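You operate a simulated robot arm through the tools that you are given. There is no shell and no other tool. Be economical: measure what you need, move in short steps, check, and stop when the job is done.

The job below is to be done with a simulated two-armed robot. You get a single attempt, and the scene is never put back.

Task
Push the left bench door shut. Put the duct ticket on the shelf of the grey table. Turn the speed dial to 6. Open the top drawer, fetch the blue pad from the tray of the top drawer and set it on the top of the roll rack and shut the drawer again. Close the bottom drawer. Press the left button two times. Turn the counter dial to 5. Fetch the green block and stand it on the shelf under the blue conveyor. Take the pin from the grey table and put it on the brown swatch. Pick up the purple ticket with one hand, pass it to the other hand and put it on the shelf of the grey table. Put the cam from the grey table on the shelf of the grey table. Open the lower drawer. Do these in any order. Set down upright: duct ticket, green block.

Only the result counts: the job must be done as asked and must still hold three seconds after the hand-in. Knocking over, shifting, dropping, spilling or breaking anything else fails it.

Robot
Two 7-joint arms with two-finger parallel grippers on one trunk, on a base that drives. Base frame: it is fixed to the floor where the robot stands at the start and does not move with it; the origin is under the middle of the robot, x ahead of it, y to its left, z up. Readings come in m, rad, newtons and seconds.
The left shoulder is at the start at [0.061, 0.198, 0.829], the right one opposite. With the tool pointing down near the work surface each hand reaches from about 0.1 to 0.64 m from the robot's upright axis, wherever it stands, measured 20 degrees to its own side. Places, roughly: blue pad (7x9x3 cm) [4.7, -6.5, 0.6]; bottom drawer [4.5, -6.3, 0.4]; brown swatch [1.25, -5.25, 0.75]; cam (3x3x2 cm) [1, -5, 0.8]; counter dial [5.3, -3.3, 1.2]; duct ticket [1.25, -5, 0.75]; green block (9x8x31 cm) [3.5, -5.2, 0.4]; left bench door [0.4, 0.1, 0.4]; left button [3.6, -5.3, 0.7]; lower drawer [0.1, 0.5, 0.4]; pin (2x2x3 cm) [1.6, -5.3, 0.8]; purple ticket [1.5, -5.25, 0.75]; shelf of the grey table [1.4, -5.3, 0.3]; shelf under the blue conveyor [5.6, -3.8, 0.3]; speed dial [2.2, -0.4, 1]; top drawer [4.5, -6.4, 0.7]; top of the roll rack [4.3, -6.4, 0.9]. Payload 1.57 kg a hand.
The TCP of each hand is the grasp point between the finger pads, 0.03 m short of the fingertips. In the tool frame z runs along the fingers and y along their closing line. The gripper opens to 0.11 m. The fingers are 0.024 m wide and 0.012 m thick; the gripper's body (0.048 by 0.112 m) begins 0.078 m behind the TCP.
Orientation is that of the tool frame in the base frame, as [roll, pitch, yaw] about the fixed x, y, z axes, in that order (R = Rz(yaw) Ry(pitch) Rx(roll)). With the fingers straight down and closing along the base's y, the tool's x points along the base's -x, its y along +y and its z along -z.

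Tools
- The arms move only by the tool nudge_tool. It takes "left_increments", "right_increments" or both (then of equal length, played together; a hand with none holds still); each is a list of rows, each an object (a shift or turn left out is 0, a gripper value left out holds the last) with "offset": the shift along the base's x, y, z in units of 200 mm (1.0 is 200 mm), a list of three; "delta_rot": the turn, a rotation vector about the base's x, y, z in units of 180 degrees (1.0 is 180 degrees), a list of three; "grip": the closure, from 0 (fully open) to 1 (shut). In form: [{"offset": [tx, ty, tz], "delta_rot": [wx, wy, wz], "grip": grip}, ...]. A call has 1 to 20 rows; each row is the pose to reach, as a shift and turn from the pose commanded when the call began. A call with a number of a shift or a turn outside -1 to 1 is refused whole. Rows are played at 5 a second. More than 0.05 m and 0.15 rad between two rows, or a gripper value outside its range, and nothing of the call is played. Where a pose cannot be reached the arm comes as near as it can. A force on the tool above 40 N (or 10 N above the force at the start of the call, whichever is more), or a blocked arm, ends the call early, and 0.2 s more pass. The fingers move at their own pace (about 0.072 m/s each) and stop on an object; they squeeze with about 40 N. The grip force told is the motor's: it shows also when the fingers shut on nothing. Time passes only in rows, and 0.2 s behind the last, so rows that repeat a pose let the fingers close. The reply holds the time, the measured pose of the TCP, the force on the tool along the base axes, the opening and the grip force, in the units named above and with some noise, with the torque about the TCP (base axes, N m) and any sound that the robot's microphone picked up.
- Cameras (640 x 400 px; columns grow to the right, rows downward): "scene" is now at [0.0615, 0.0489, 1.3934]; the picture's right is [0.84, -0.54, -0.00], its down [-0.50, -0.79, -0.36] and it looks along [0.19, 0.30, -0.93] (base axes); focal length 257 px, centre (320, 200). "left" rides on the left gripper at [0.07, -0.016, -0.141] in its tool frame; the picture's right is [0.23, 0.97, 0.00], its down [-0.86, 0.20, -0.48] and it looks along [-0.47, 0.11, 0.88] (tool axes); focal length 222 px, centre (320, 200). "right" rides on the right gripper at [0.07, 0.016, -0.141] in its tool frame; the picture's right is [-0.23, 0.97, 0.00], its down [-0.85, -0.20, -0.48] and it looks along [-0.47, -0.11, 0.88] (tool axes); focal length 222 px, centre (320, 200). There is no depth. A picture from a camera that has moved, and an enlarged one, comes with that camera's place and axes in the base frame and with its lens.
- grab_frame(camera): a new picture of that camera. The clock stands still meanwhile.
- raise_lower(by): slides the trunk up (or, below 0, down) by that many m; the arms and the scene camera ride with it, the base frame stays. It gives what a move gives, with no picture.
- drive_base(legs): drives the robot by 1 to 6 legs, each [ahead, left, turn to the left] in m, m and rad, along the robot's own axes; the way and the turn of a leg run together, so that a leg with both is an arc; at most 1.5 m and 3.142 rad a leg. The arms and the cameras ride along, it lands a little off, and it stops where it bumps. It gives what a move gives.
- pan_tilt(pan, tilt): turns the head with the scene camera to pan (to the left, within 1.501 rad either way) and tilt (down, from -0.506 to 1.204), counted from straight ahead of the robot. It gives what a move gives.
- close_up(camera, box): a new picture of the part [left, top, right, bottom] of that camera's present view, enlarged. The clock stands still meanwhile.
- finish_job(): hands the job in; it is judged then, once.

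Go step by step. Nothing tells you exact positions but the pictures and the camera data: compare them with the known pose of the tool, close in by small moves and look again before you grip or let go. The budget is 535 turns and 328 pictures, counting those below and the enlarged ones. Unless the task says otherwise, let go and move clear before handing in, and close with one line.

The tools are called as name(argument=value, ...) on one line, values as JSON. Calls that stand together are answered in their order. nudge_tool: Moves the arms, as the interface text tells. Its arguments: {"type":"object","properties":{"left_increments":{"type":"array","items":{"type":"object","properties":{"offset":{"type":"array","items":{"type":"number"}},"delta_rot":{"type":"array","items":{"type":"number"}},"grip":{"type":"number"}}}},"right_increments":{"type":"array","items":{"type":"object","properties":{"offset":{"type":"array","items":{"type":"number"}},"delta_rot":{"type":"array","items":{"type":"number"}},"grip":{"type":"number"}}}}},"required":[]} The other tools are called the same way: raise_lower (by) slides the trunk up or down; drive_base (legs) drives the base; pan_tilt (pan, tilt) turns the head that bears the scene camera; grab_frame (camera) takes a picture; close_up (camera, box) takes an enlarged picture of a part of a camera's view; finish_job () hands the job in.

At the start:

```text
t: 0.0
left_tcp_pos: [0.3789, 0.3025, 0.8663]
left_orientation: [-3.139, 0.001, -3.141]
left_wrist_force: [1.0, 0.3, 0.2]
left_torque: [-0.02, 0.01, 0.0]
left_gripper_width: 0.1098
left_gripper_force: 0.0
right_tcp_pos: [0.3797, 0.0162, 0.7688]
right_orientation: [-3.139, -0.001, -3.141]
right_wrist_force: [0.1, -0.2, 0.2]
right_torque: [0.02, 0.03, -0.01]
right_gripper_width: 0.11
right_gripper_force: 0.1
trunk travel left (down, up): [-0.425, 0.565]
robot x, y, heading: [-0.0012, 0.0019, 0.001]
head pan, tilt: [1.004, 1.201]
```

scene: 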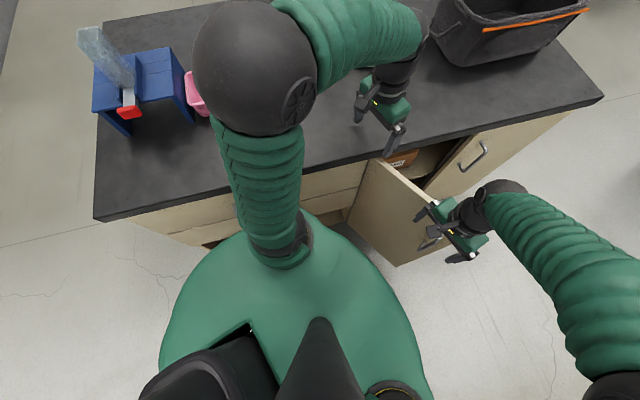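
right: 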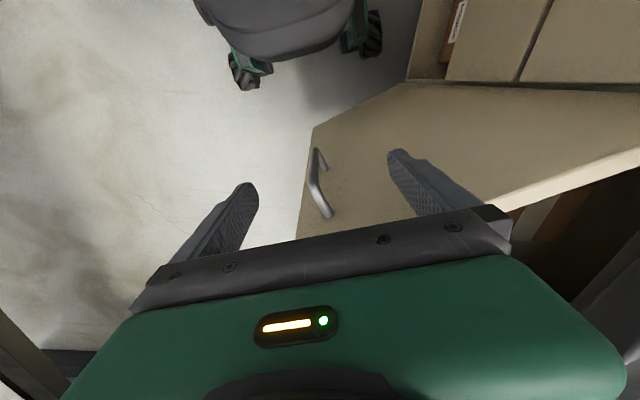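
left: 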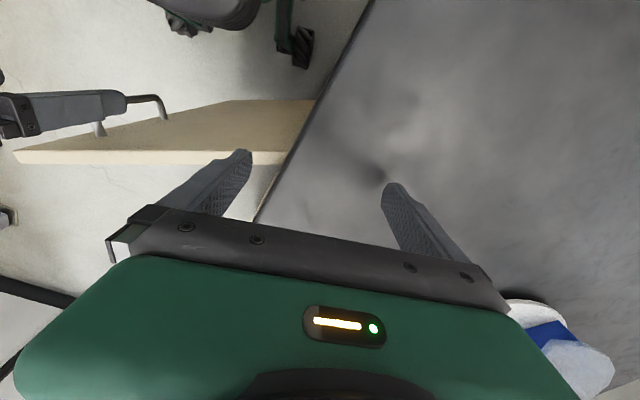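

I see the bench to the robot's left with its left door ajar; I'll look around with the head before moving.

pan_tilt(pan=0.6, tilt=1.1)

grab_frame(camera="scene")

pan_tilt(pan=0.0, tilt=0.35)

grab_frame(camera="scene")

pan_tilt(pan=-1.3, tilt=0.35)

grab_frame(camera="scene")

```text
t: 0.9
left_tcp_pos: [0.3795, 0.3022, 0.8663]
left_orientation: [3.141, 0.0, -3.141]
left_wrist_force: [0.2, 0.8, 0.2]
left_torque: [0.0, 0.0, 0.03]
left_gripper_width: 0.1097
left_gripper_force: 0.1
right_tcp_pos: [0.3789, 0.0154, 0.7683]
right_orientation: [-3.139, 0.0, 3.141]
right_wrist_force: [0.3, -1.6, -1.1]
right_torque: [0.01, -0.01, 0.0]
right_gripper_width: 0.11
right_gripper_force: 0.0
trunk travel left (down, up): [-0.425, 0.565]
robot x, y, heading: [0.0008, 0.0006, -0.002]
head pan, tilt: [0.6, 1.1]
```

```text
324 pictures are left
camera scene: at [0.0835, 0.0374, 1.3994], right [0.57, -0.82, 0.0], down [-0.74, -0.5, -0.45], along [0.37, 0.26, -0.89], focal length 257 px, centre (320, 200)
```

scene: 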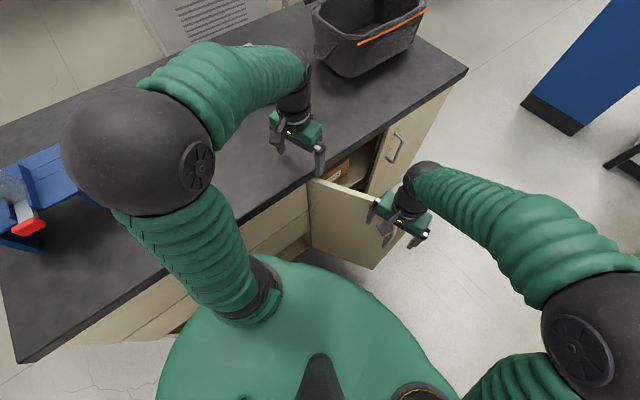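

```text
t: 2.0
left_tcp_pos: [0.3789, 0.3023, 0.8662]
left_orientation: [3.141, 0.0, -3.142]
left_wrist_force: [-0.2, 0.3, -0.4]
left_torque: [-0.02, 0.06, 0.04]
left_gripper_width: 0.1103
left_gripper_force: 0.1
right_tcp_pos: [0.3804, 0.0169, 0.7682]
right_orientation: [-3.141, 0.0, 3.14]
right_wrist_force: [0.3, 0.2, 0.5]
right_torque: [0.0, 0.02, -0.01]
right_gripper_width: 0.1101
right_gripper_force: 0.2
trunk travel left (down, up): [-0.425, 0.565]
robot x, y, heading: [-0.0014, 0.0001, -0.002]
head pan, tilt: [0.0, 0.351]
```

```text
323 pictures are left
camera scene: at [0.1247, 0.0018, 1.4607], right [0.0, -1.0, 0.0], down [-0.35, 0.0, -0.94], along [0.94, 0.0, -0.35], focal length 257 px, centre (320, 200)
```

scene: 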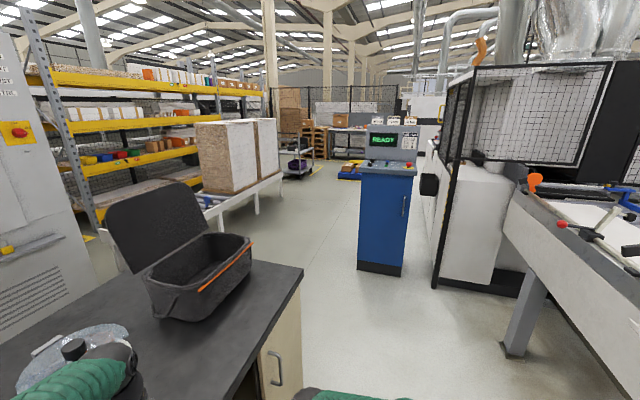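

```text
t: 3.4
left_tcp_pos: [0.3791, 0.3021, 0.8669]
left_orientation: [3.141, 0.001, -3.141]
left_wrist_force: [-0.3, 0.7, 1.3]
left_torque: [0.02, 0.02, -0.02]
left_gripper_width: 0.1101
left_gripper_force: 0.1
right_tcp_pos: [0.3789, 0.0152, 0.7694]
right_orientation: [3.141, 0.0, -3.14]
right_wrist_force: [0.8, -0.3, 0.4]
right_torque: [0.0, 0.03, 0.03]
right_gripper_width: 0.1098
right_gripper_force: 0.1
trunk travel left (down, up): [-0.425, 0.565]
robot x, y, heading: [-0.0024, 0.0002, -0.005]
head pan, tilt: [-1.3, 0.351]
```

```text
322 pictures are left
camera scene: at [0.0565, -0.088, 1.461], right [-0.96, -0.27, 0.0], down [-0.09, 0.33, -0.94], along [0.25, -0.91, -0.34], focal length 257 px, centre (320, 200)
```

scene: 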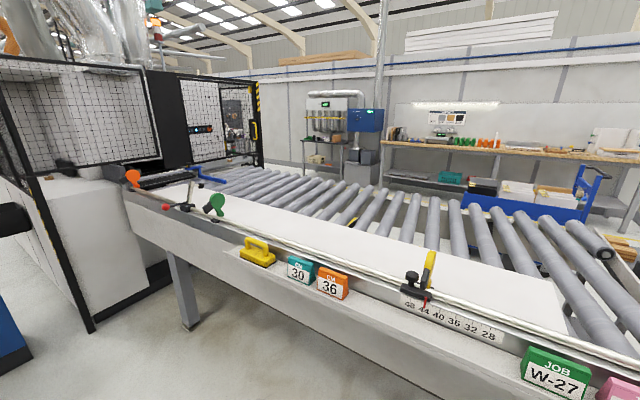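

The left door is hinged on its left and stands about 60° open toward the robot; the conveyor line is about 1 m to my right. I'll back off sideways and turn to face the bench.

drive_base(legs=[[0.0, -0.36, 0], [0, 0, 1.26]])

pan_tilt(pan=0.0, tilt=0.8)

grab_frame(camera="scene")

```text
t: 8.9
left_tcp_pos: [-0.1745, 0.0872, 0.8663]
left_orientation: [3.141, 0.001, -1.876]
left_wrist_force: [-0.3, -0.6, -0.1]
left_torque: [0.04, 0.01, 0.01]
left_gripper_width: 0.1099
left_gripper_force: 0.0
right_tcp_pos: [0.0987, 0.0018, 0.7687]
right_orientation: [-3.14, 0.0, -1.877]
right_wrist_force: [-0.6, -0.5, 0.4]
right_torque: [0.0, 0.0, -0.02]
right_gripper_width: 0.11
right_gripper_force: 0.1
trunk travel left (down, up): [-0.425, 0.565]
robot x, y, heading: [-0.0009, -0.3645, 1.273]
head pan, tilt: [-1.3, 0.351]
```

```text
t: 10.4
left_tcp_pos: [-0.1744, 0.086, 0.8685]
left_orientation: [-3.141, -0.001, -1.875]
left_wrist_force: [-0.2, -0.4, 0.8]
left_torque: [0.01, 0.04, -0.02]
left_gripper_width: 0.1104
left_gripper_force: 0.0
right_tcp_pos: [0.0986, 0.0019, 0.7694]
right_orientation: [3.141, 0.001, -1.875]
right_wrist_force: [0.4, 0.1, -0.1]
right_torque: [0.0, 0.02, -0.04]
right_gripper_width: 0.1101
right_gripper_force: 0.0
trunk travel left (down, up): [-0.425, 0.565]
robot x, y, heading: [-0.002, -0.3657, 1.266]
head pan, tilt: [0.0, 0.799]
```

```text
321 pictures are left
camera scene: at [0.0314, -0.2567, 1.4212], right [0.95, -0.3, 0.0], down [-0.22, -0.68, -0.7], along [0.21, 0.66, -0.72], focal length 257 px, centre (320, 200)
```

scene: 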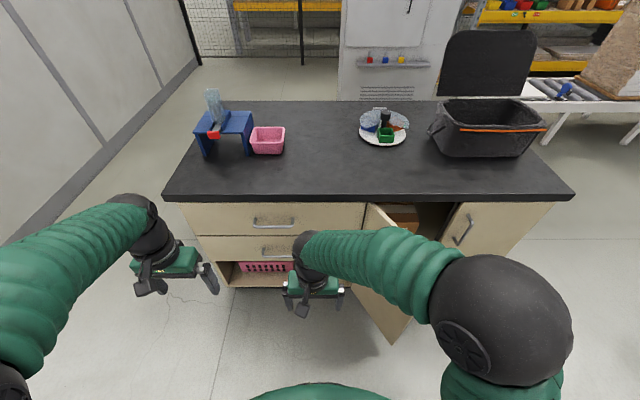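

The bench layout is clear: left drawers, the lower drawer handle about 0.19 m left, the open door right of centre. I'll lower the trunk and bring the right hand forward, tilted, closed, to the outer side of the door.

raise_lower(by=-0.2)

nudge_tool(right_increments=[{"offset": [0.076, 0.075, 0], "delta_rot": [0.04, -0.0125, 0], "grip": 1}, {"offset": [0.152, 0.15, 0], "delta_rot": [0.08, -0.025, 0], "grip": 1}, {"offset": [0.228, 0.225, 0], "delta_rot": [0.119, -0.0375, 0], "grip": 1}, {"offset": [0.304, 0.3, 0], "delta_rot": [0.159, -0.05, 0], "grip": 1}, {"offset": [0.38, 0.375, 0], "delta_rot": [0.199, -0.0625, 0], "grip": 1}, {"offset": [0.456, 0.45, 0], "delta_rot": [0.239, -0.075, 0], "grip": 1}, {"offset": [0.532, 0.525, 0], "delta_rot": [0.278, -0.0875, 0], "grip": 1}, {"offset": [0.608, 0.6, 0], "delta_rot": [0.318, -0.1, 0], "grip": 1}, {"offset": [0.684, 0.675, 0], "delta_rot": [0.358, -0.1125, 0], "grip": 1}, {"offset": [0.76, 0.75, 0], "delta_rot": [0.3975, -0.125, 0], "grip": 1}, {"offset": [0.76, 0.75, 0], "delta_rot": [0.3975, -0.125, 0], "grip": 1}])

grab_frame(camera="scene")

grab_frame(camera="right")

```text
t: 12.6
left_tcp_pos: [-0.1755, 0.0856, 0.6675]
left_orientation: [3.141, -0.001, -1.875]
left_wrist_force: [0.1, -0.8, -0.7]
left_torque: [0.01, -0.01, 0.01]
left_gripper_width: 0.1101
left_gripper_force: 0.0
right_tcp_pos: [0.0977, 0.0018, 0.5687]
right_orientation: [-3.141, 0.0, -1.878]
right_wrist_force: [0.4, 0.2, -0.8]
right_torque: [-0.01, 0.02, 0.0]
right_gripper_width: 0.11
right_gripper_force: 0.1
trunk travel left (down, up): [-0.225, 0.765]
robot x, y, heading: [-0.0045, -0.3673, 1.265]
head pan, tilt: [0.0, 0.799]
```

```text
t: 13.7
left_tcp_pos: [-0.1726, 0.0845, 0.6672]
left_orientation: [3.139, 0.001, -1.876]
left_wrist_force: [0.4, -0.9, -0.9]
left_torque: [0.04, -0.01, -0.01]
left_gripper_width: 0.1103
left_gripper_force: 0.0
right_tcp_pos: [0.294, 0.0675, 0.5985]
right_orientation: [3.066, 0.602, -2.229]
right_wrist_force: [0.8, 0.4, 0.3]
right_torque: [0.01, -0.04, -0.03]
right_gripper_width: 0.0
right_gripper_force: 21.2
right hand out of reach, approached as far as the arm can: row 5
trunk travel left (down, up): [-0.225, 0.765]
robot x, y, heading: [-0.0037, -0.3647, 1.265]
head pan, tilt: [0.0, 0.799]
stopped in row 5 (right hand): the arm was blocked; the commanded pose is now the measured one
```

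```text
320 pictures are left
camera scene: at [0.0342, -0.2583, 1.22], right [0.95, -0.3, 0.0], down [-0.22, -0.68, -0.7], along [0.21, 0.66, -0.72], focal length 257 px, centre (320, 200)
```

scene: 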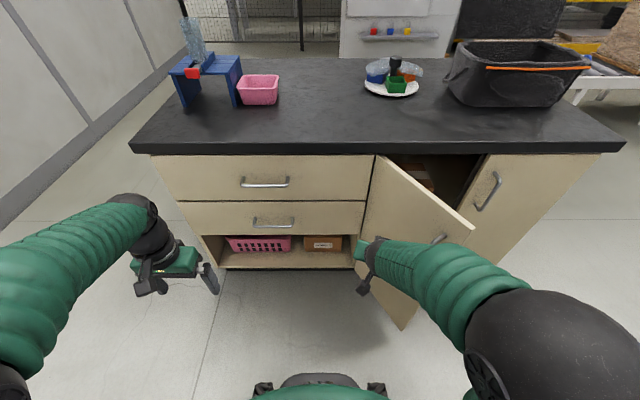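

```text
319 pictures are left
camera right: at [0.2065, -0.0365, 0.6758], right [-0.68, 0.71, 0.19], down [0.46, 0.21, 0.86], along [0.57, 0.68, -0.46], focal length 222 px, centre (320, 200)
```

right: 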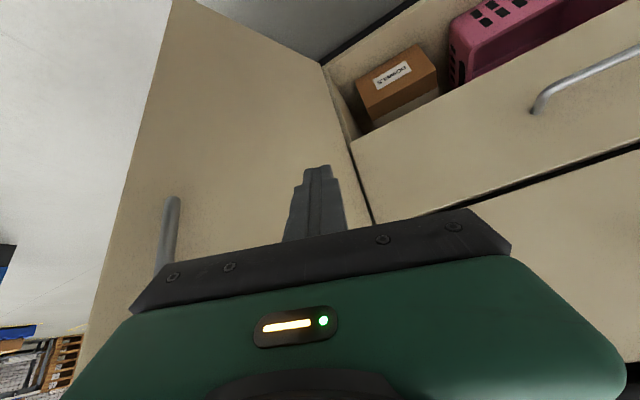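

The hand now points toward the outer face of the door. I'll push it to the right (base +x) in an arc.

nudge_tool(right_increments=[{"offset": [0.17, 0.03, 0]}, {"offset": [0.34, 0.07, 0]}, {"offset": [0.5, 0.11, 0]}, {"offset": [0.65, 0.15, 0]}, {"offset": [0.8, 0.18, 0]}, {"offset": [0.95, 0.22, 0]}, {"offset": [0.99, 0.28, 0]}])

grab_frame(camera="scene")

```text
t: 15.2
left_tcp_pos: [-0.1745, 0.0852, 0.6684]
left_orientation: [3.141, -0.001, -1.875]
left_wrist_force: [-1.0, -0.3, 0.2]
left_torque: [0.01, 0.04, 0.02]
left_gripper_width: 0.1099
left_gripper_force: 0.1
right_tcp_pos: [0.4842, 0.1266, 0.5989]
right_orientation: [3.066, 0.601, -2.21]
right_wrist_force: [-0.5, -0.3, -0.5]
right_torque: [-0.02, 0.01, 0.01]
right_gripper_width: 0.0001
right_gripper_force: 21.4
trunk travel left (down, up): [-0.225, 0.765]
robot x, y, heading: [-0.0024, -0.3662, 1.267]
head pan, tilt: [0.0, 0.799]
```

```text
318 pictures are left
camera scene: at [0.0329, -0.2569, 1.2211], right [0.95, -0.3, 0.0], down [-0.22, -0.69, -0.7], along [0.21, 0.66, -0.72], focal length 257 px, centre (320, 200)
```

scene: 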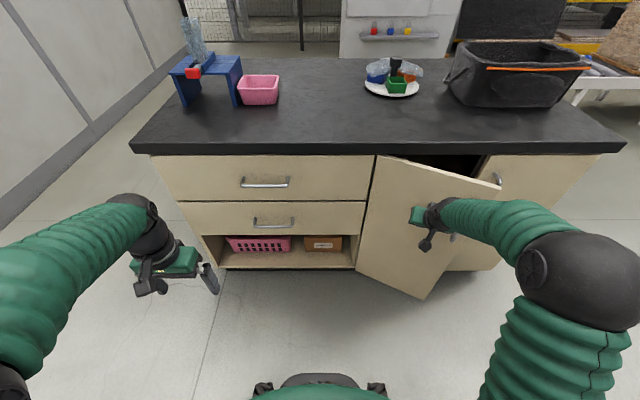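

The door is swinging shut. I'll drive forward a little to keep pushing it.

drive_base(legs=[[0.09, 0, 0]])

grab_frame(camera="scene")

```text
t: 16.4
left_tcp_pos: [-0.1465, 0.1716, 0.6678]
left_orientation: [-3.141, 0.001, -1.876]
left_wrist_force: [0.1, -0.5, -0.8]
left_torque: [-0.03, 0.0, -0.01]
left_gripper_width: 0.1097
left_gripper_force: 0.1
right_tcp_pos: [0.5107, 0.2128, 0.6002]
right_orientation: [3.066, 0.6, -2.211]
right_wrist_force: [-3.3, -9.7, 2.2]
right_torque: [-0.08, 0.05, 0.04]
right_gripper_width: 0.0001
right_gripper_force: 21.1
trunk travel left (down, up): [-0.225, 0.765]
robot x, y, heading: [0.0252, -0.2818, 1.264]
head pan, tilt: [0.0, 0.799]
```

```text
317 pictures are left
camera scene: at [0.0592, -0.1715, 1.2213], right [0.95, -0.3, 0.0], down [-0.22, -0.68, -0.7], along [0.21, 0.66, -0.72], focal length 257 px, centre (320, 200)
```

scene: 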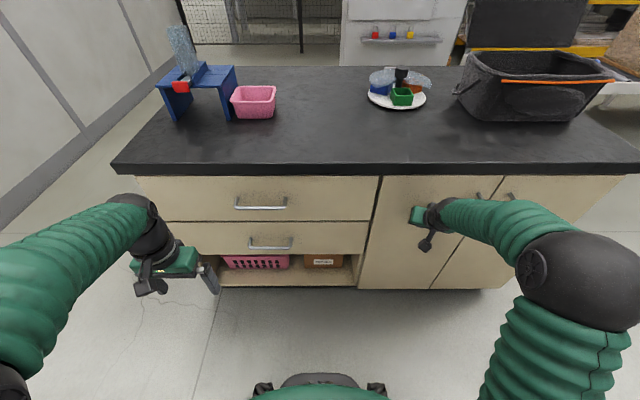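

The door looks shut with about 10 N of contact force; I'll push slightly more to confirm and then back off.

nudge_tool(right_increments=[{"offset": [0.015, 0.05, 0]}, {"offset": [0.03, 0.09, 0]}])

nudge_tool(right_increments=[{"offset": [-0.06, -0.19, 0]}, {"offset": [-0.12, -0.38, 0]}, {"offset": [-0.18, -0.57, 0]}, {"offset": [-0.24, -0.76, 0]}])

close_up(camera="scene", box=[180, 160, 600, 300])

```text
t: 16.8
left_tcp_pos: [-0.1492, 0.1691, 0.6683]
left_orientation: [-3.138, 0.006, -1.879]
left_wrist_force: [-0.9, 0.3, -0.2]
left_torque: [0.02, -0.02, 0.01]
left_gripper_width: 0.1096
left_gripper_force: 0.1
right_tcp_pos: [0.5106, 0.2131, 0.6009]
right_orientation: [3.075, 0.589, -2.211]
right_wrist_force: [-8.6, -19.1, 17.9]
right_torque: [0.13, 0.09, 0.15]
right_gripper_width: 0.0
right_gripper_force: 21.3
trunk travel left (down, up): [-0.225, 0.765]
robot x, y, heading: [0.0252, -0.2789, 1.264]
head pan, tilt: [0.0, 0.799]
stopped in row 2 (right hand): the force on the tool passed its limit at 51 N (the readings are from after the stop); the commanded pose is now the measured one
```

```text
t: 17.8
left_tcp_pos: [-0.1473, 0.1706, 0.6687]
left_orientation: [3.141, 0.005, -1.877]
left_wrist_force: [-0.6, -0.1, -0.2]
left_torque: [0.01, -0.03, -0.01]
left_gripper_width: 0.11
left_gripper_force: 0.1
right_tcp_pos: [0.4651, 0.0606, 0.5967]
right_orientation: [3.072, 0.587, -2.212]
right_wrist_force: [-0.2, 0.7, -0.5]
right_torque: [0.0, -0.01, 0.0]
right_gripper_width: 0.0
right_gripper_force: 21.6
trunk travel left (down, up): [-0.225, 0.765]
robot x, y, heading: [0.0226, -0.2803, 1.264]
head pan, tilt: [0.0, 0.799]
```

```text
1.52 times, centred on (390, 230) of scene
camera zoom: at [0.0597, -0.1717, 1.2212], right [0.95, -0.3, 0.0], down [-0.22, -0.68, -0.7], along [0.21, 0.66, -0.72], focal length 391 px, centre (213, 154)
```

zoom: 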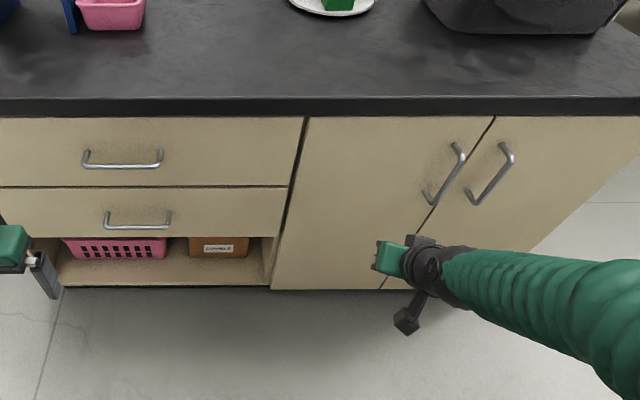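

The door is closed flush. Next I'll turn the left hand so its fingers can straddle the lower drawer's bar handle (about 0.17 m left, z≈0.48).

nudge_tool(left_increments=[{"offset": [0.056, 0.011, -0.04], "delta_rot": [0.019, 0.01, -0.036], "grip": 0.3}, {"offset": [0.112, 0.022, -0.08], "delta_rot": [0.038, 0.02, -0.073]}, {"offset": [0.167, 0.032, -0.115], "delta_rot": [0.057, 0.03, -0.109]}, {"offset": [0.223, 0.043, -0.154], "delta_rot": [0.076, 0.039, -0.145]}, {"offset": [0.279, 0.054, -0.192], "delta_rot": [0.095, 0.049, -0.182]}, {"offset": [0.335, 0.065, -0.231], "delta_rot": [0.114, 0.059, -0.218]}, {"offset": [0.39, 0.075, -0.269], "delta_rot": [0.132, 0.069, -0.254]}, {"offset": [0.446, 0.086, -0.308], "delta_rot": [0.151, 0.079, -0.29]}, {"offset": [0.502, 0.097, -0.346], "delta_rot": [0.17, 0.089, -0.327]}, {"offset": [0.558, 0.108, -0.385], "delta_rot": [0.189, 0.098, -0.363]}, {"offset": [0.613, 0.118, -0.423], "delta_rot": [0.208, 0.108, -0.399]}, {"offset": [0.669, 0.129, -0.462], "delta_rot": [0.227, 0.118, -0.436]}, {"offset": [0.725, 0.14, -0.5], "delta_rot": [0.246, 0.128, -0.472]}])

grab_frame(camera="scene")

grab_frame(camera="left")

```text
t: 20.6
left_tcp_pos: [0.0109, 0.226, 0.5699]
left_orientation: [2.355, 0.002, 2.831]
left_wrist_force: [-0.4, 0.4, 0.2]
left_torque: [-0.01, -0.03, -0.02]
left_gripper_width: 0.0768
left_gripper_force: 0.1
left hand out of reach, approached as far as the arm can: row 10, 11, 12, 13
right_tcp_pos: [0.4653, 0.0615, 0.5953]
right_orientation: [3.072, 0.584, -2.212]
right_wrist_force: [-0.5, 0.7, 0.3]
right_torque: [0.01, -0.01, 0.0]
right_gripper_width: 0.0
right_gripper_force: 20.4
trunk travel left (down, up): [-0.225, 0.765]
robot x, y, heading: [0.0265, -0.2746, 1.268]
head pan, tilt: [0.0, 0.799]
```

```text
315 pictures are left
camera scene: at [0.0601, -0.1705, 1.2211], right [0.95, -0.3, 0.0], down [-0.22, -0.68, -0.7], along [0.21, 0.66, -0.72], focal length 257 px, centre (320, 200)
```

scene: 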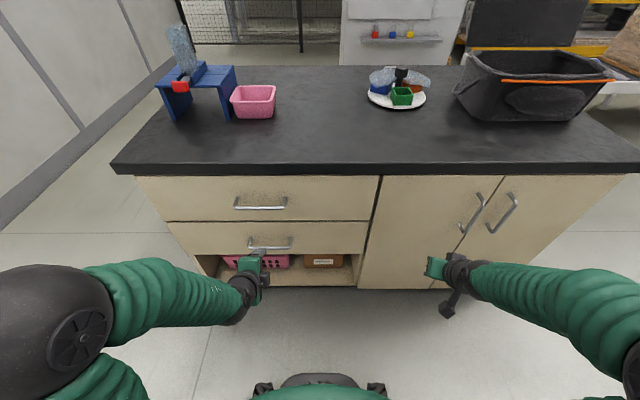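

```text
314 pictures are left
camera left: at [-0.09, 0.1419, 0.6578], right [-0.01, 0.72, 0.69], down [0.75, -0.45, 0.48], along [0.66, 0.52, -0.54], focal length 222 px, centre (320, 200)
```

left: 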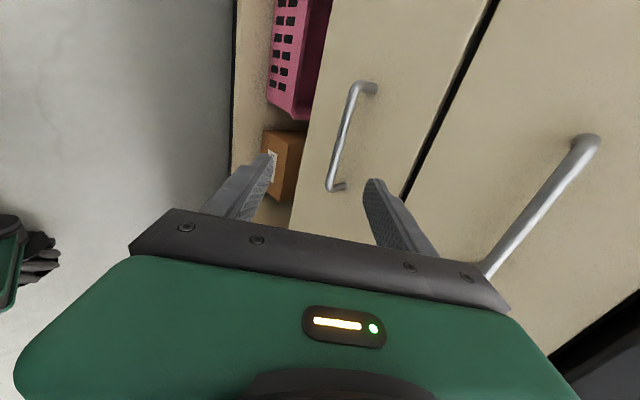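

The left hand arrived with the desired 45° tilt; the handle is at about (0.045, 0.358, 0.48). I'll align and advance partway, then check.

nudge_tool(left_increments=[{"offset": [0.0, 0.12, 0.11], "grip": 0.5}, {"offset": [0.03, 0.22, 0.0]}, {"offset": [0.06, 0.32, -0.1]}, {"offset": [0.095, 0.425, -0.21]}, {"offset": [0.095, 0.425, -0.21]}])

grab_frame(camera="left")

```text
t: 21.8
left_tcp_pos: [0.0287, 0.3123, 0.5291]
left_orientation: [2.354, -0.002, 2.834]
left_wrist_force: [0.4, 0.1, -0.6]
left_torque: [-0.04, 0.0, 0.01]
left_gripper_width: 0.055
left_gripper_force: 0.1
right_tcp_pos: [0.4656, 0.0608, 0.5958]
right_orientation: [3.072, 0.586, -2.213]
right_wrist_force: [-0.3, 0.8, -0.1]
right_torque: [0.02, -0.02, -0.01]
right_gripper_width: 0.0
right_gripper_force: 20.9
trunk travel left (down, up): [-0.225, 0.765]
robot x, y, heading: [0.0322, -0.2785, 1.267]
head pan, tilt: [0.0, 0.799]
```

```text
313 pictures are left
camera left: at [-0.0711, 0.2271, 0.6164], right [-0.01, 0.72, 0.69], down [0.75, -0.45, 0.48], along [0.66, 0.52, -0.54], focal length 222 px, centre (320, 200)
```

left: 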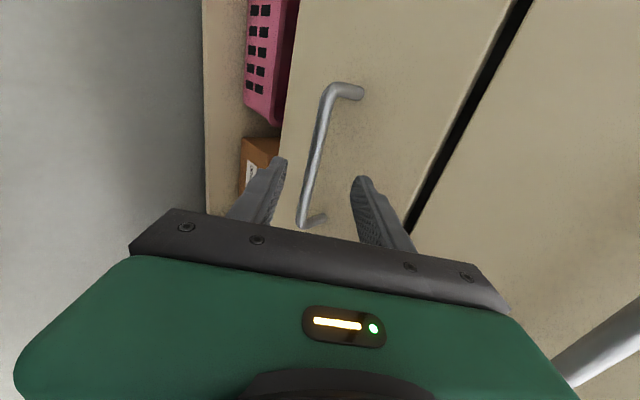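

The bar sits between the open fingers. I'll advance the last 6 cm and close.

nudge_tool(left_increments=[{"offset": [0.02, 0.07, -0.08], "grip": 0.6}, {"offset": [0.04, 0.135, -0.155]}, {"offset": [0.064, 0.203, -0.23]}])

grab_frame(camera="left")

```text
t: 22.5
left_tcp_pos: [0.0383, 0.3419, 0.4949]
left_orientation: [2.348, -0.001, 2.833]
left_wrist_force: [-6.2, -16.2, 16.3]
left_torque: [0.76, -0.21, 0.16]
left_gripper_width: 0.0435
left_gripper_force: 0.1
right_tcp_pos: [0.4647, 0.0605, 0.5977]
right_orientation: [3.069, 0.588, -2.212]
right_wrist_force: [0.3, -0.5, 0.4]
right_torque: [-0.01, -0.03, 0.0]
right_gripper_width: 0.0
right_gripper_force: 21.7
trunk travel left (down, up): [-0.225, 0.765]
robot x, y, heading: [0.0241, -0.277, 1.27]
head pan, tilt: [0.0, 0.799]
stopped in row 3 (left hand): the force on the tool passed its limit at 64 N (the readings are from after the stop); the commanded pose is now the measured one
```

```text
312 pictures are left
camera left: at [-0.0616, 0.2562, 0.5833], right [-0.01, 0.72, 0.7], down [0.75, -0.45, 0.48], along [0.66, 0.53, -0.54], focal length 222 px, centre (320, 200)
```

left: 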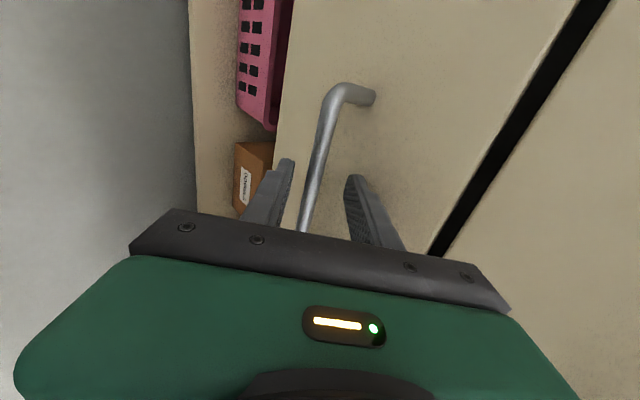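

The upper finger touches the drawer face. I'll ease off, narrow the opening, advance slightly, then grip.

nudge_tool(left_increments=[{"offset": [-0.006, -0.02, 0.02], "grip": 0.75}, {"offset": [-0.006, -0.02, 0.02], "grip": 0.75}, {"offset": [0.003, 0.01, -0.01]}, {"offset": [0.012, 0.035, -0.04]}, {"offset": [0.012, 0.035, -0.04], "grip": 1}, {"offset": [0.012, 0.035, -0.04], "grip": 1}, {"offset": [0.012, 0.035, -0.04], "grip": 1}])

grab_frame(camera="left")

```text
t: 24.1
left_tcp_pos: [0.0422, 0.3486, 0.4814]
left_orientation: [2.359, 0.003, 2.833]
left_wrist_force: [-1.3, -16.1, -23.4]
left_torque: [0.03, -0.17, 0.94]
left_gripper_width: 0.0124
left_gripper_force: 29.8
right_tcp_pos: [0.4645, 0.0628, 0.5942]
right_orientation: [3.072, 0.584, -2.211]
right_wrist_force: [0.0, 0.8, 1.0]
right_torque: [-0.01, 0.0, 0.02]
right_gripper_width: 0.0
right_gripper_force: 21.3
trunk travel left (down, up): [-0.225, 0.765]
robot x, y, heading: [0.0239, -0.2783, 1.264]
head pan, tilt: [0.0, 0.799]
```

```text
311 pictures are left
camera left: at [-0.0589, 0.2644, 0.5698], right [-0.01, 0.73, 0.69], down [0.75, -0.45, 0.48], along [0.66, 0.52, -0.55], focal length 222 px, centre (320, 200)
```

left: 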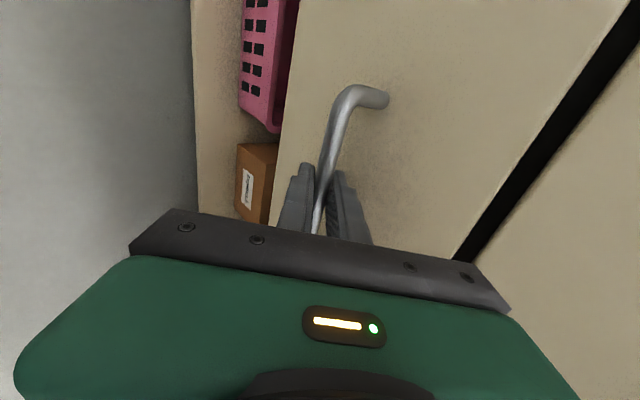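

Handle gripped (1.24 cm bar). I'll pull by driving backwards.

drive_base(legs=[[-0.22, 0, 0]])

grab_frame(camera="scene")

```text
t: 25.6
left_tcp_pos: [-0.0084, 0.1955, 0.4896]
left_orientation: [2.339, -0.002, 2.835]
left_wrist_force: [-4.7, -7.7, -36.1]
left_torque: [-1.29, -0.04, 0.12]
left_gripper_width: 0.0119
left_gripper_force: 29.2
right_tcp_pos: [0.4109, -0.0891, 0.5893]
right_orientation: [3.081, 0.582, -2.205]
right_wrist_force: [0.0, -0.1, 0.3]
right_torque: [0.02, -0.04, -0.04]
right_gripper_width: 0.0001
right_gripper_force: 21.4
trunk travel left (down, up): [-0.225, 0.765]
robot x, y, heading: [-0.0226, -0.4364, 1.264]
head pan, tilt: [0.0, 0.799]
stopped in leg 1: the force on the tool passed its limit at 65 N (the readings are from after the stop); the commanded pose is now the measured one
```

```text
310 pictures are left
camera scene: at [0.0169, -0.3038, 1.2185], right [0.95, -0.3, 0.0], down [-0.22, -0.7, -0.68], along [0.2, 0.65, -0.73], focal length 257 px, centre (320, 200)
```

scene: 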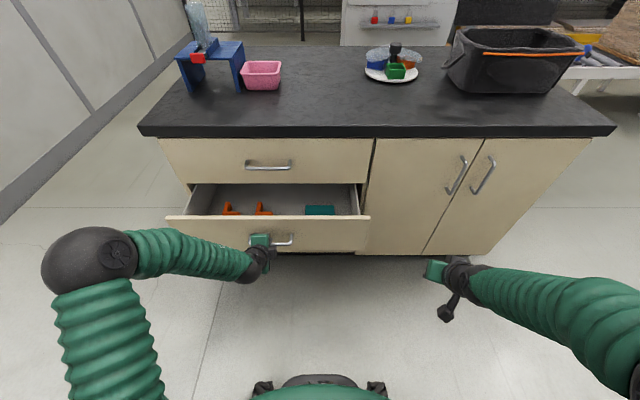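

The drawer is out about 16 cm and the hand is loaded vertically. I'll ease the hand down slightly and pull further.

nudge_tool(left_increments=[{"offset": [0, 0, -0.03]}, {"offset": [-0.01, -0.04, -0.04]}, {"offset": [-0.03, -0.1, -0.04]}, {"offset": [-0.045, -0.15, -0.04]}, {"offset": [-0.06, -0.2, -0.04]}, {"offset": [-0.09, -0.28, -0.04]}])

grab_frame(camera="scene")

```text
t: 27.0
left_tcp_pos: [-0.0251, 0.1417, 0.4856]
left_orientation: [2.328, -0.006, 2.833]
left_wrist_force: [1.1, 0.2, 32.3]
left_torque: [-0.09, -0.74, 0.23]
left_gripper_width: 0.012
left_gripper_force: 29.5
right_tcp_pos: [0.4098, -0.0901, 0.5878]
right_orientation: [3.079, 0.58, -2.204]
right_wrist_force: [-0.4, 0.7, -0.9]
right_torque: [-0.02, 0.03, -0.02]
right_gripper_width: 0.0
right_gripper_force: 21.2
trunk travel left (down, up): [-0.225, 0.765]
robot x, y, heading: [-0.0224, -0.4365, 1.27]
head pan, tilt: [0.0, 0.799]
```

```text
309 pictures are left
camera scene: at [0.0174, -0.3032, 1.2178], right [0.95, -0.3, 0.0], down [-0.22, -0.7, -0.68], along [0.2, 0.65, -0.74], focal length 257 px, centre (320, 200)
```

scene: 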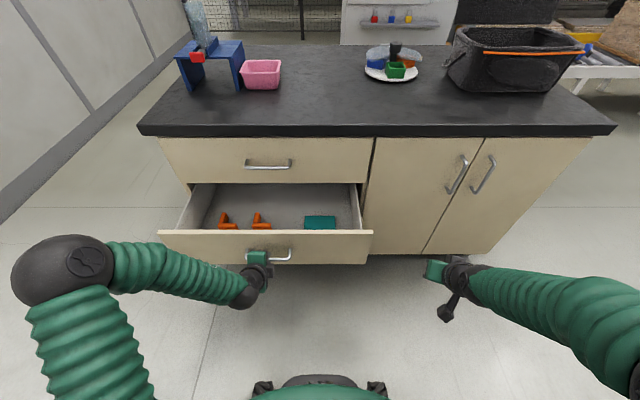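

Out ~21 cm. Pull further.

nudge_tool(left_increments=[{"offset": [-0.01, -0.04, 0.02]}, {"offset": [-0.03, -0.1, 0.03]}, {"offset": [-0.06, -0.19, 0.03]}, {"offset": [-0.09, -0.28, 0.03]}, {"offset": [-0.12, -0.38, 0.03]}, {"offset": [-0.15, -0.48, 0.03]}])

grab_frame(camera="scene")

```text
t: 28.4
left_tcp_pos: [-0.0442, 0.0754, 0.4911]
left_orientation: [2.312, -0.013, 2.84]
left_wrist_force: [-18.3, 7.2, 24.1]
left_torque: [0.14, -0.47, 0.65]
left_gripper_width: 0.0121
left_gripper_force: 29.2
left hand out of reach, approached as far as the arm can: row 5, 6
right_tcp_pos: [0.4096, -0.0904, 0.5887]
right_orientation: [3.079, 0.58, -2.206]
right_wrist_force: [0.4, 0.3, 0.5]
right_torque: [-0.02, 0.0, 0.0]
right_gripper_width: 0.0003
right_gripper_force: 21.1
trunk travel left (down, up): [-0.225, 0.765]
robot x, y, heading: [-0.0239, -0.4384, 1.268]
head pan, tilt: [0.0, 0.799]
```

```text
308 pictures are left
camera scene: at [0.0172, -0.3035, 1.2185], right [0.95, -0.3, 0.0], down [-0.22, -0.7, -0.68], along [0.2, 0.65, -0.74], focal length 257 px, centre (320, 200)
```

scene: 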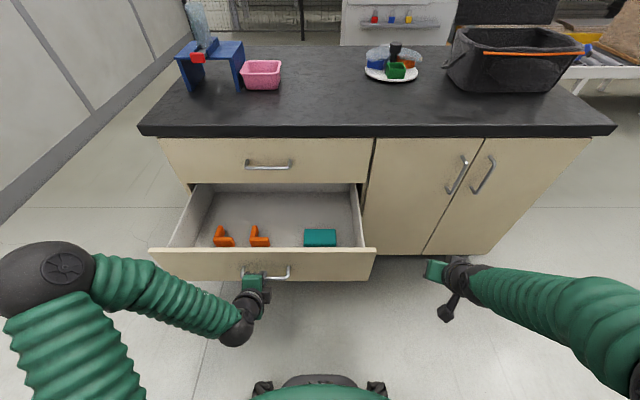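

Out ~28 cm. I'll drive back a few more centimetres to see if it reaches its stop.

drive_base(legs=[[-0.08, 0, 0]])

grab_frame(camera="scene")

```text
t: 29.2
left_tcp_pos: [-0.0471, 0.0739, 0.5033]
left_orientation: [2.275, -0.008, 2.852]
left_wrist_force: [6.3, 8.9, -47.6]
left_torque: [-0.79, 0.14, 0.06]
left_gripper_width: 0.0116
left_gripper_force: 28.6
right_tcp_pos: [0.4035, -0.0949, 0.5896]
right_orientation: [3.08, 0.6, -2.208]
right_wrist_force: [0.6, -0.1, -0.4]
right_torque: [0.04, 0.01, 0.0]
right_gripper_width: 0.0
right_gripper_force: 21.7
trunk travel left (down, up): [-0.225, 0.765]
robot x, y, heading: [-0.025, -0.4425, 1.271]
head pan, tilt: [0.0, 0.799]
stopped in leg 1: the force on the tool passed its limit at 55 N (the readings are from after the stop); the commanded pose is now the measured one
```

```text
307 pictures are left
camera scene: at [0.0173, -0.3018, 1.2176], right [0.95, -0.3, 0.0], down [-0.22, -0.71, -0.67], along [0.2, 0.64, -0.74], focal length 257 px, centre (320, 200)
```

scene: 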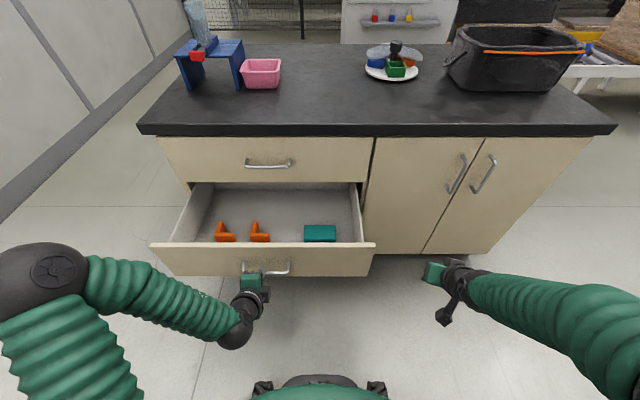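

The drawer is at its stop. I'll release the handle and withdraw along the finger axis.

nudge_tool(left_increments=[{"offset": [0, 0, -0.03], "grip": 0.7}, {"offset": [0, 0, -0.03], "grip": 0.7}, {"offset": [-0.03, -0.1, 0.1]}, {"offset": [-0.07, -0.22, 0.2]}, {"offset": [-0.1, -0.34, 0.3]}])

grab_frame(camera="scene")

```text
t: 30.4
left_tcp_pos: [-0.0281, 0.0753, 0.5548]
left_orientation: [2.294, -0.011, 2.835]
left_wrist_force: [-0.1, -0.5, -0.5]
left_torque: [-0.01, 0.04, 0.01]
left_gripper_width: 0.0328
left_gripper_force: 0.0
left hand out of reach, approached as far as the arm can: row 1, 2, 3, 4, 5
right_tcp_pos: [0.4048, -0.0954, 0.5874]
right_orientation: [3.079, 0.595, -2.209]
right_wrist_force: [0.8, 0.1, -0.1]
right_torque: [0.03, 0.02, -0.02]
right_gripper_width: 0.0
right_gripper_force: 21.0
trunk travel left (down, up): [-0.225, 0.765]
robot x, y, heading: [-0.0226, -0.4437, 1.27]
head pan, tilt: [0.0, 0.799]
```

```text
306 pictures are left
camera scene: at [0.0173, -0.301, 1.2168], right [0.95, -0.3, 0.0], down [-0.22, -0.71, -0.67], along [0.2, 0.64, -0.74], focal length 257 px, centre (320, 200)
```

scene: 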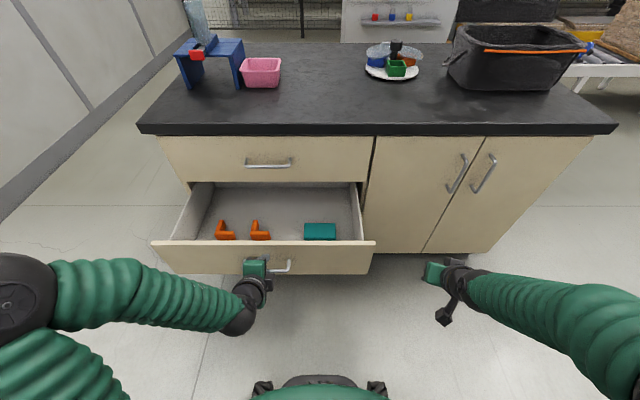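

grab_frame(camera="left")

```text
305 pictures are left
camera left: at [-0.1292, -0.0157, 0.637], right [-0.01, 0.68, 0.73], down [0.75, -0.47, 0.46], along [0.66, 0.56, -0.51], focal length 222 px, centre (320, 200)
```

left: 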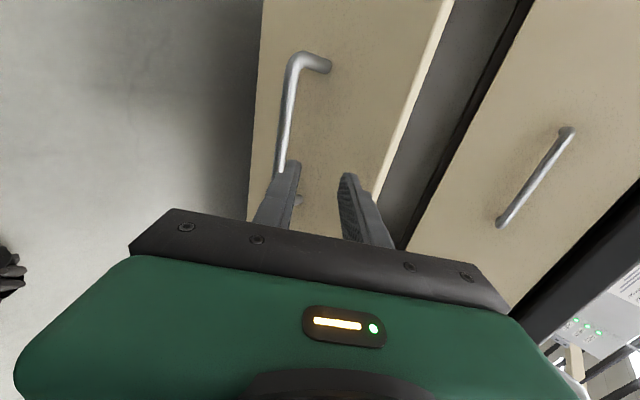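

The handle is free of the fingers. I'll raise the trunk 0.2 m to lift both hands clear, then fold both arms back to the driving pose.

raise_lower(by=0.2)

nudge_tool(left_increments=[{"offset": [-0.06, -0.03, 0.04], "delta_rot": [-0.019, -0.01, 0.036], "grip": 0}, {"offset": [-0.13, -0.05, 0.08], "delta_rot": [-0.038, -0.02, 0.073]}, {"offset": [-0.19, -0.08, 0.12], "delta_rot": [-0.057, -0.03, 0.109]}, {"offset": [-0.26, -0.1, 0.15], "delta_rot": [-0.076, -0.039, 0.145]}, {"offset": [-0.32, -0.13, 0.19], "delta_rot": [-0.095, -0.049, 0.182]}, {"offset": [-0.39, -0.15, 0.22], "delta_rot": [-0.114, -0.059, 0.218]}, {"offset": [-0.45, -0.18, 0.26], "delta_rot": [-0.132, -0.069, 0.254]}, {"offset": [-0.52, -0.2, 0.3], "delta_rot": [-0.151, -0.079, 0.29]}, {"offset": [-0.58, -0.23, 0.33], "delta_rot": [-0.17, -0.089, 0.327]}, {"offset": [-0.65, -0.26, 0.37], "delta_rot": [-0.189, -0.098, 0.363]}, {"offset": [-0.71, -0.28, 0.4], "delta_rot": [-0.208, -0.108, 0.399]}, {"offset": [-0.78, -0.31, 0.44], "delta_rot": [-0.227, -0.118, 0.436]}, {"offset": [-0.84, -0.335, 0.475], "delta_rot": [-0.246, -0.128, 0.472]}], right_increments=[{"offset": [-0.08, 0, 0], "delta_rot": [-0.014, 0.005, 0.009], "grip": 0}, {"offset": [-0.16, 0, 0], "delta_rot": [-0.028, 0.011, 0.017]}, {"offset": [-0.23, -0.01, 0], "delta_rot": [-0.042, 0.016, 0.026]}, {"offset": [-0.31, -0.02, 0], "delta_rot": [-0.055, 0.022, 0.035]}, {"offset": [-0.38, -0.03, 0], "delta_rot": [-0.069, 0.027, 0.043]}, {"offset": [-0.46, -0.04, 0], "delta_rot": [-0.083, 0.032, 0.052]}, {"offset": [-0.53, -0.04, 0], "delta_rot": [-0.097, 0.038, 0.061]}, {"offset": [-0.61, -0.05, 0], "delta_rot": [-0.111, 0.043, 0.07]}, {"offset": [-0.68, -0.05, 0], "delta_rot": [-0.125, 0.048, 0.078]}, {"offset": [-0.76, -0.06, 0], "delta_rot": [-0.138, 0.054, 0.087]}, {"offset": [-0.83, -0.06, 0], "delta_rot": [-0.152, 0.059, 0.096]}, {"offset": [-0.91, -0.07, 0], "delta_rot": [-0.166, 0.065, 0.104]}, {"offset": [-0.98, -0.08, 0], "delta_rot": [-0.18, 0.07, 0.113]}])

grab_frame(camera="scene")

```text
t: 32.5
left_tcp_pos: [-0.0253, 0.0813, 0.7562]
left_orientation: [2.29, -0.011, 2.839]
left_wrist_force: [-0.4, 0.0, -0.1]
left_torque: [0.01, -0.03, -0.02]
left_gripper_width: 0.0331
left_gripper_force: 0.1
right_tcp_pos: [0.4049, -0.0888, 0.7874]
right_orientation: [3.081, 0.594, -2.208]
right_wrist_force: [0.9, 0.5, 0.6]
right_torque: [0.01, -0.03, -0.02]
right_gripper_width: 0.0003
right_gripper_force: 21.4
trunk travel left (down, up): [-0.425, 0.565]
robot x, y, heading: [-0.0231, -0.4436, 1.271]
head pan, tilt: [0.0, 0.799]
```

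```text
t: 35.4
left_tcp_pos: [-0.1932, 0.0166, 0.8544]
left_orientation: [3.054, -0.036, -1.88]
left_wrist_force: [-1.1, -0.5, -0.4]
left_torque: [-0.01, 0.0, 0.01]
left_gripper_width: 0.1098
left_gripper_force: 0.2
right_tcp_pos: [0.2104, -0.1102, 0.7925]
right_orientation: [3.116, -0.009, -1.831]
right_wrist_force: [-0.5, 0.4, -0.1]
right_torque: [0.01, 0.03, 0.01]
right_gripper_width: 0.1099
right_gripper_force: 0.0
trunk travel left (down, up): [-0.425, 0.565]
robot x, y, heading: [-0.0274, -0.4442, 1.269]
head pan, tilt: [0.0, 0.799]
```

```text
304 pictures are left
camera scene: at [0.0205, -0.2944, 1.4166], right [0.95, -0.3, 0.0], down [-0.22, -0.71, -0.67], along [0.2, 0.64, -0.74], focal length 257 px, centre (320, 200)
```

scene: 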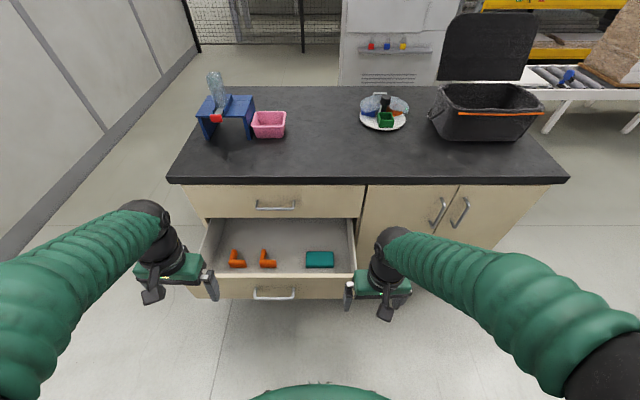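

Both arms are folded, lower drawer open, door shut. Now I turn toward the console with the speed dial.

drive_base(legs=[[0, 0, -1.27]])

pan_tilt(pan=0.0, tilt=0.4)

grab_frame(camera="scene")

pan_tilt(pan=-0.9, tilt=0.5)

grab_frame(camera="scene")

```text
t: 37.2
left_tcp_pos: [0.0251, -0.0079, 0.8697]
left_orientation: [3.054, 0.012, -2.208]
left_wrist_force: [-1.3, -0.3, 0.5]
left_torque: [0.01, -0.17, -0.01]
left_gripper_width: 0.11
left_gripper_force: 0.1
right_tcp_pos: [0.3642, -0.2506, 0.8084]
right_orientation: [3.114, 0.045, -2.158]
right_wrist_force: [0.5, -0.2, -0.2]
right_torque: [-0.04, 0.02, 0.01]
right_gripper_width: 0.1099
right_gripper_force: 0.0
trunk travel left (down, up): [-0.425, 0.565]
robot x, y, heading: [0.0551, -0.4633, 0.946]
head pan, tilt: [0.0, 0.799]
stopped in leg 1: the robot was blocked; the commanded pose is now the measured one
```

```text
t: 38.1
left_tcp_pos: [0.0274, -0.0041, 0.8672]
left_orientation: [3.048, 0.007, -2.2]
left_wrist_force: [-1.0, 0.7, 0.0]
left_torque: [-0.02, 0.02, 0.01]
left_gripper_width: 0.1101
left_gripper_force: 0.1
right_tcp_pos: [0.3674, -0.2512, 0.8027]
right_orientation: [3.111, 0.036, -2.162]
right_wrist_force: [0.6, 0.0, 0.0]
right_torque: [-0.01, -0.01, -0.03]
right_gripper_width: 0.1103
right_gripper_force: 0.0
trunk travel left (down, up): [-0.425, 0.565]
robot x, y, heading: [0.0524, -0.4652, 0.941]
head pan, tilt: [0.0, 0.4]
```

```text
303 pictures are left
camera scene: at [0.1437, -0.2901, 1.4511], right [0.81, -0.59, 0.02], down [-0.24, -0.36, -0.9], along [0.54, 0.72, -0.44], focal length 257 px, centre (320, 200)
```

scene: 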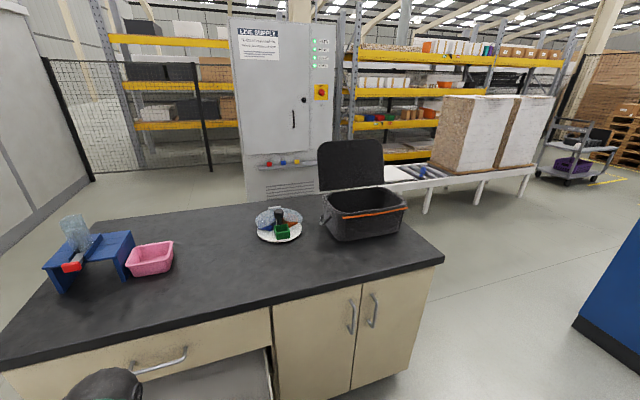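

```text
t: 39.3
left_tcp_pos: [0.0279, -0.0047, 0.8659]
left_orientation: [3.047, 0.01, -2.203]
left_wrist_force: [1.2, 0.2, 0.0]
left_torque: [0.01, -0.01, 0.02]
left_gripper_width: 0.11
left_gripper_force: 0.0
right_tcp_pos: [0.3676, -0.251, 0.8025]
right_orientation: [3.112, 0.038, -2.16]
right_wrist_force: [-0.1, 0.9, 0.0]
right_torque: [0.03, 0.0, -0.01]
right_gripper_width: 0.1101
right_gripper_force: 0.0
trunk travel left (down, up): [-0.425, 0.565]
robot x, y, heading: [0.0519, -0.4608, 0.944]
head pan, tilt: [-0.901, 0.499]
```

```text
302 pictures are left
camera scene: at [0.1784, -0.3611, 1.445], right [0.04, -1.0, 0.05], down [-0.49, -0.07, -0.87], along [0.87, 0.01, -0.49], focal length 257 px, centre (320, 200)
```

scene: 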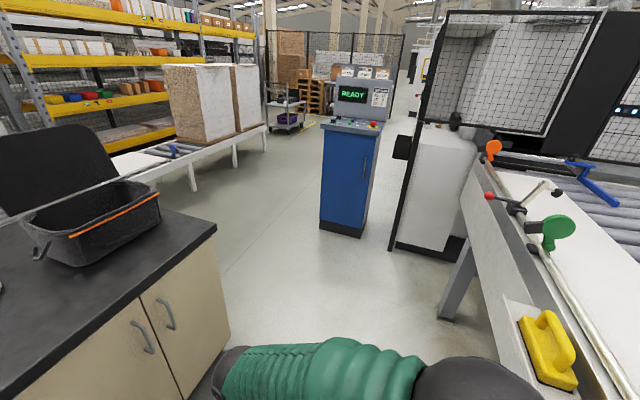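

The turn was blocked at heading 0.94, probably by the conveyor or the drawer. I'll look down on both sides.

pan_tilt(pan=-1.5, tilt=1.0)

grab_frame(camera="scene")

pan_tilt(pan=0.3, tilt=1.1)

grab_frame(camera="scene")

```text
t: 40.3
left_tcp_pos: [0.0264, -0.0047, 0.8669]
left_orientation: [3.046, 0.008, -2.205]
left_wrist_force: [0.5, 0.1, -0.4]
left_torque: [-0.01, 0.0, -0.04]
left_gripper_width: 0.11
left_gripper_force: 0.0
right_tcp_pos: [0.3678, -0.2501, 0.8032]
right_orientation: [3.112, 0.038, -2.16]
right_wrist_force: [-0.1, -0.8, 0.8]
right_torque: [-0.02, 0.02, -0.01]
right_gripper_width: 0.1099
right_gripper_force: 0.0
trunk travel left (down, up): [-0.425, 0.565]
robot x, y, heading: [0.0517, -0.4609, 0.947]
head pan, tilt: [-1.499, 1.0]
```

```text
301 pictures are left
camera scene: at [0.1454, -0.4038, 1.4066], right [-0.53, -0.85, 0.05], down [-0.72, 0.41, -0.55], along [0.45, -0.33, -0.83], focal length 257 px, centre (320, 200)
```

scene: 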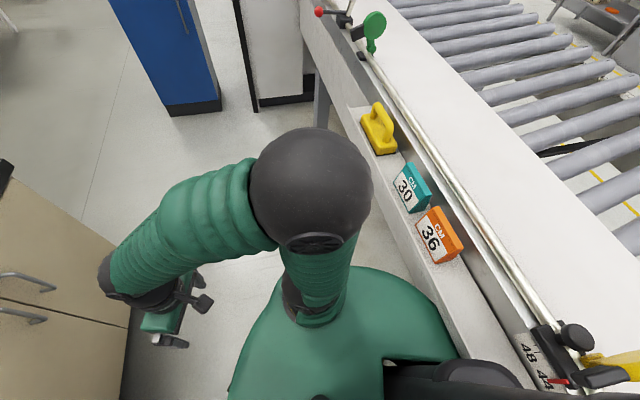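

```text
t: 42.1
left_tcp_pos: [0.0268, -0.0044, 0.8666]
left_orientation: [3.047, 0.008, -2.202]
left_wrist_force: [-0.2, -0.3, 0.2]
left_torque: [-0.01, 0.01, -0.01]
left_gripper_width: 0.11
left_gripper_force: 0.0
right_tcp_pos: [0.3685, -0.2504, 0.8028]
right_orientation: [3.112, 0.038, -2.161]
right_wrist_force: [-0.6, 0.8, -0.5]
right_torque: [0.0, -0.04, 0.02]
right_gripper_width: 0.1101
right_gripper_force: 0.1
trunk travel left (down, up): [-0.425, 0.565]
robot x, y, heading: [0.0516, -0.4635, 0.94]
head pan, tilt: [0.3, 1.1]
```

```text
300 pictures are left
camera scene: at [0.106, -0.3077, 1.3954], right [0.95, -0.32, 0.01], down [-0.29, -0.87, -0.4], along [0.13, 0.38, -0.91], focal length 257 px, centre (320, 200)
```

scene: 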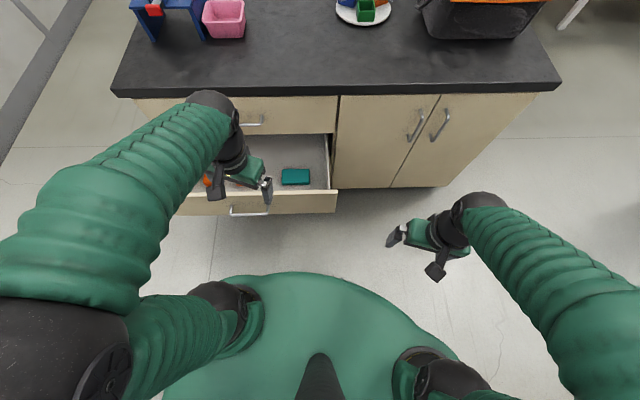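

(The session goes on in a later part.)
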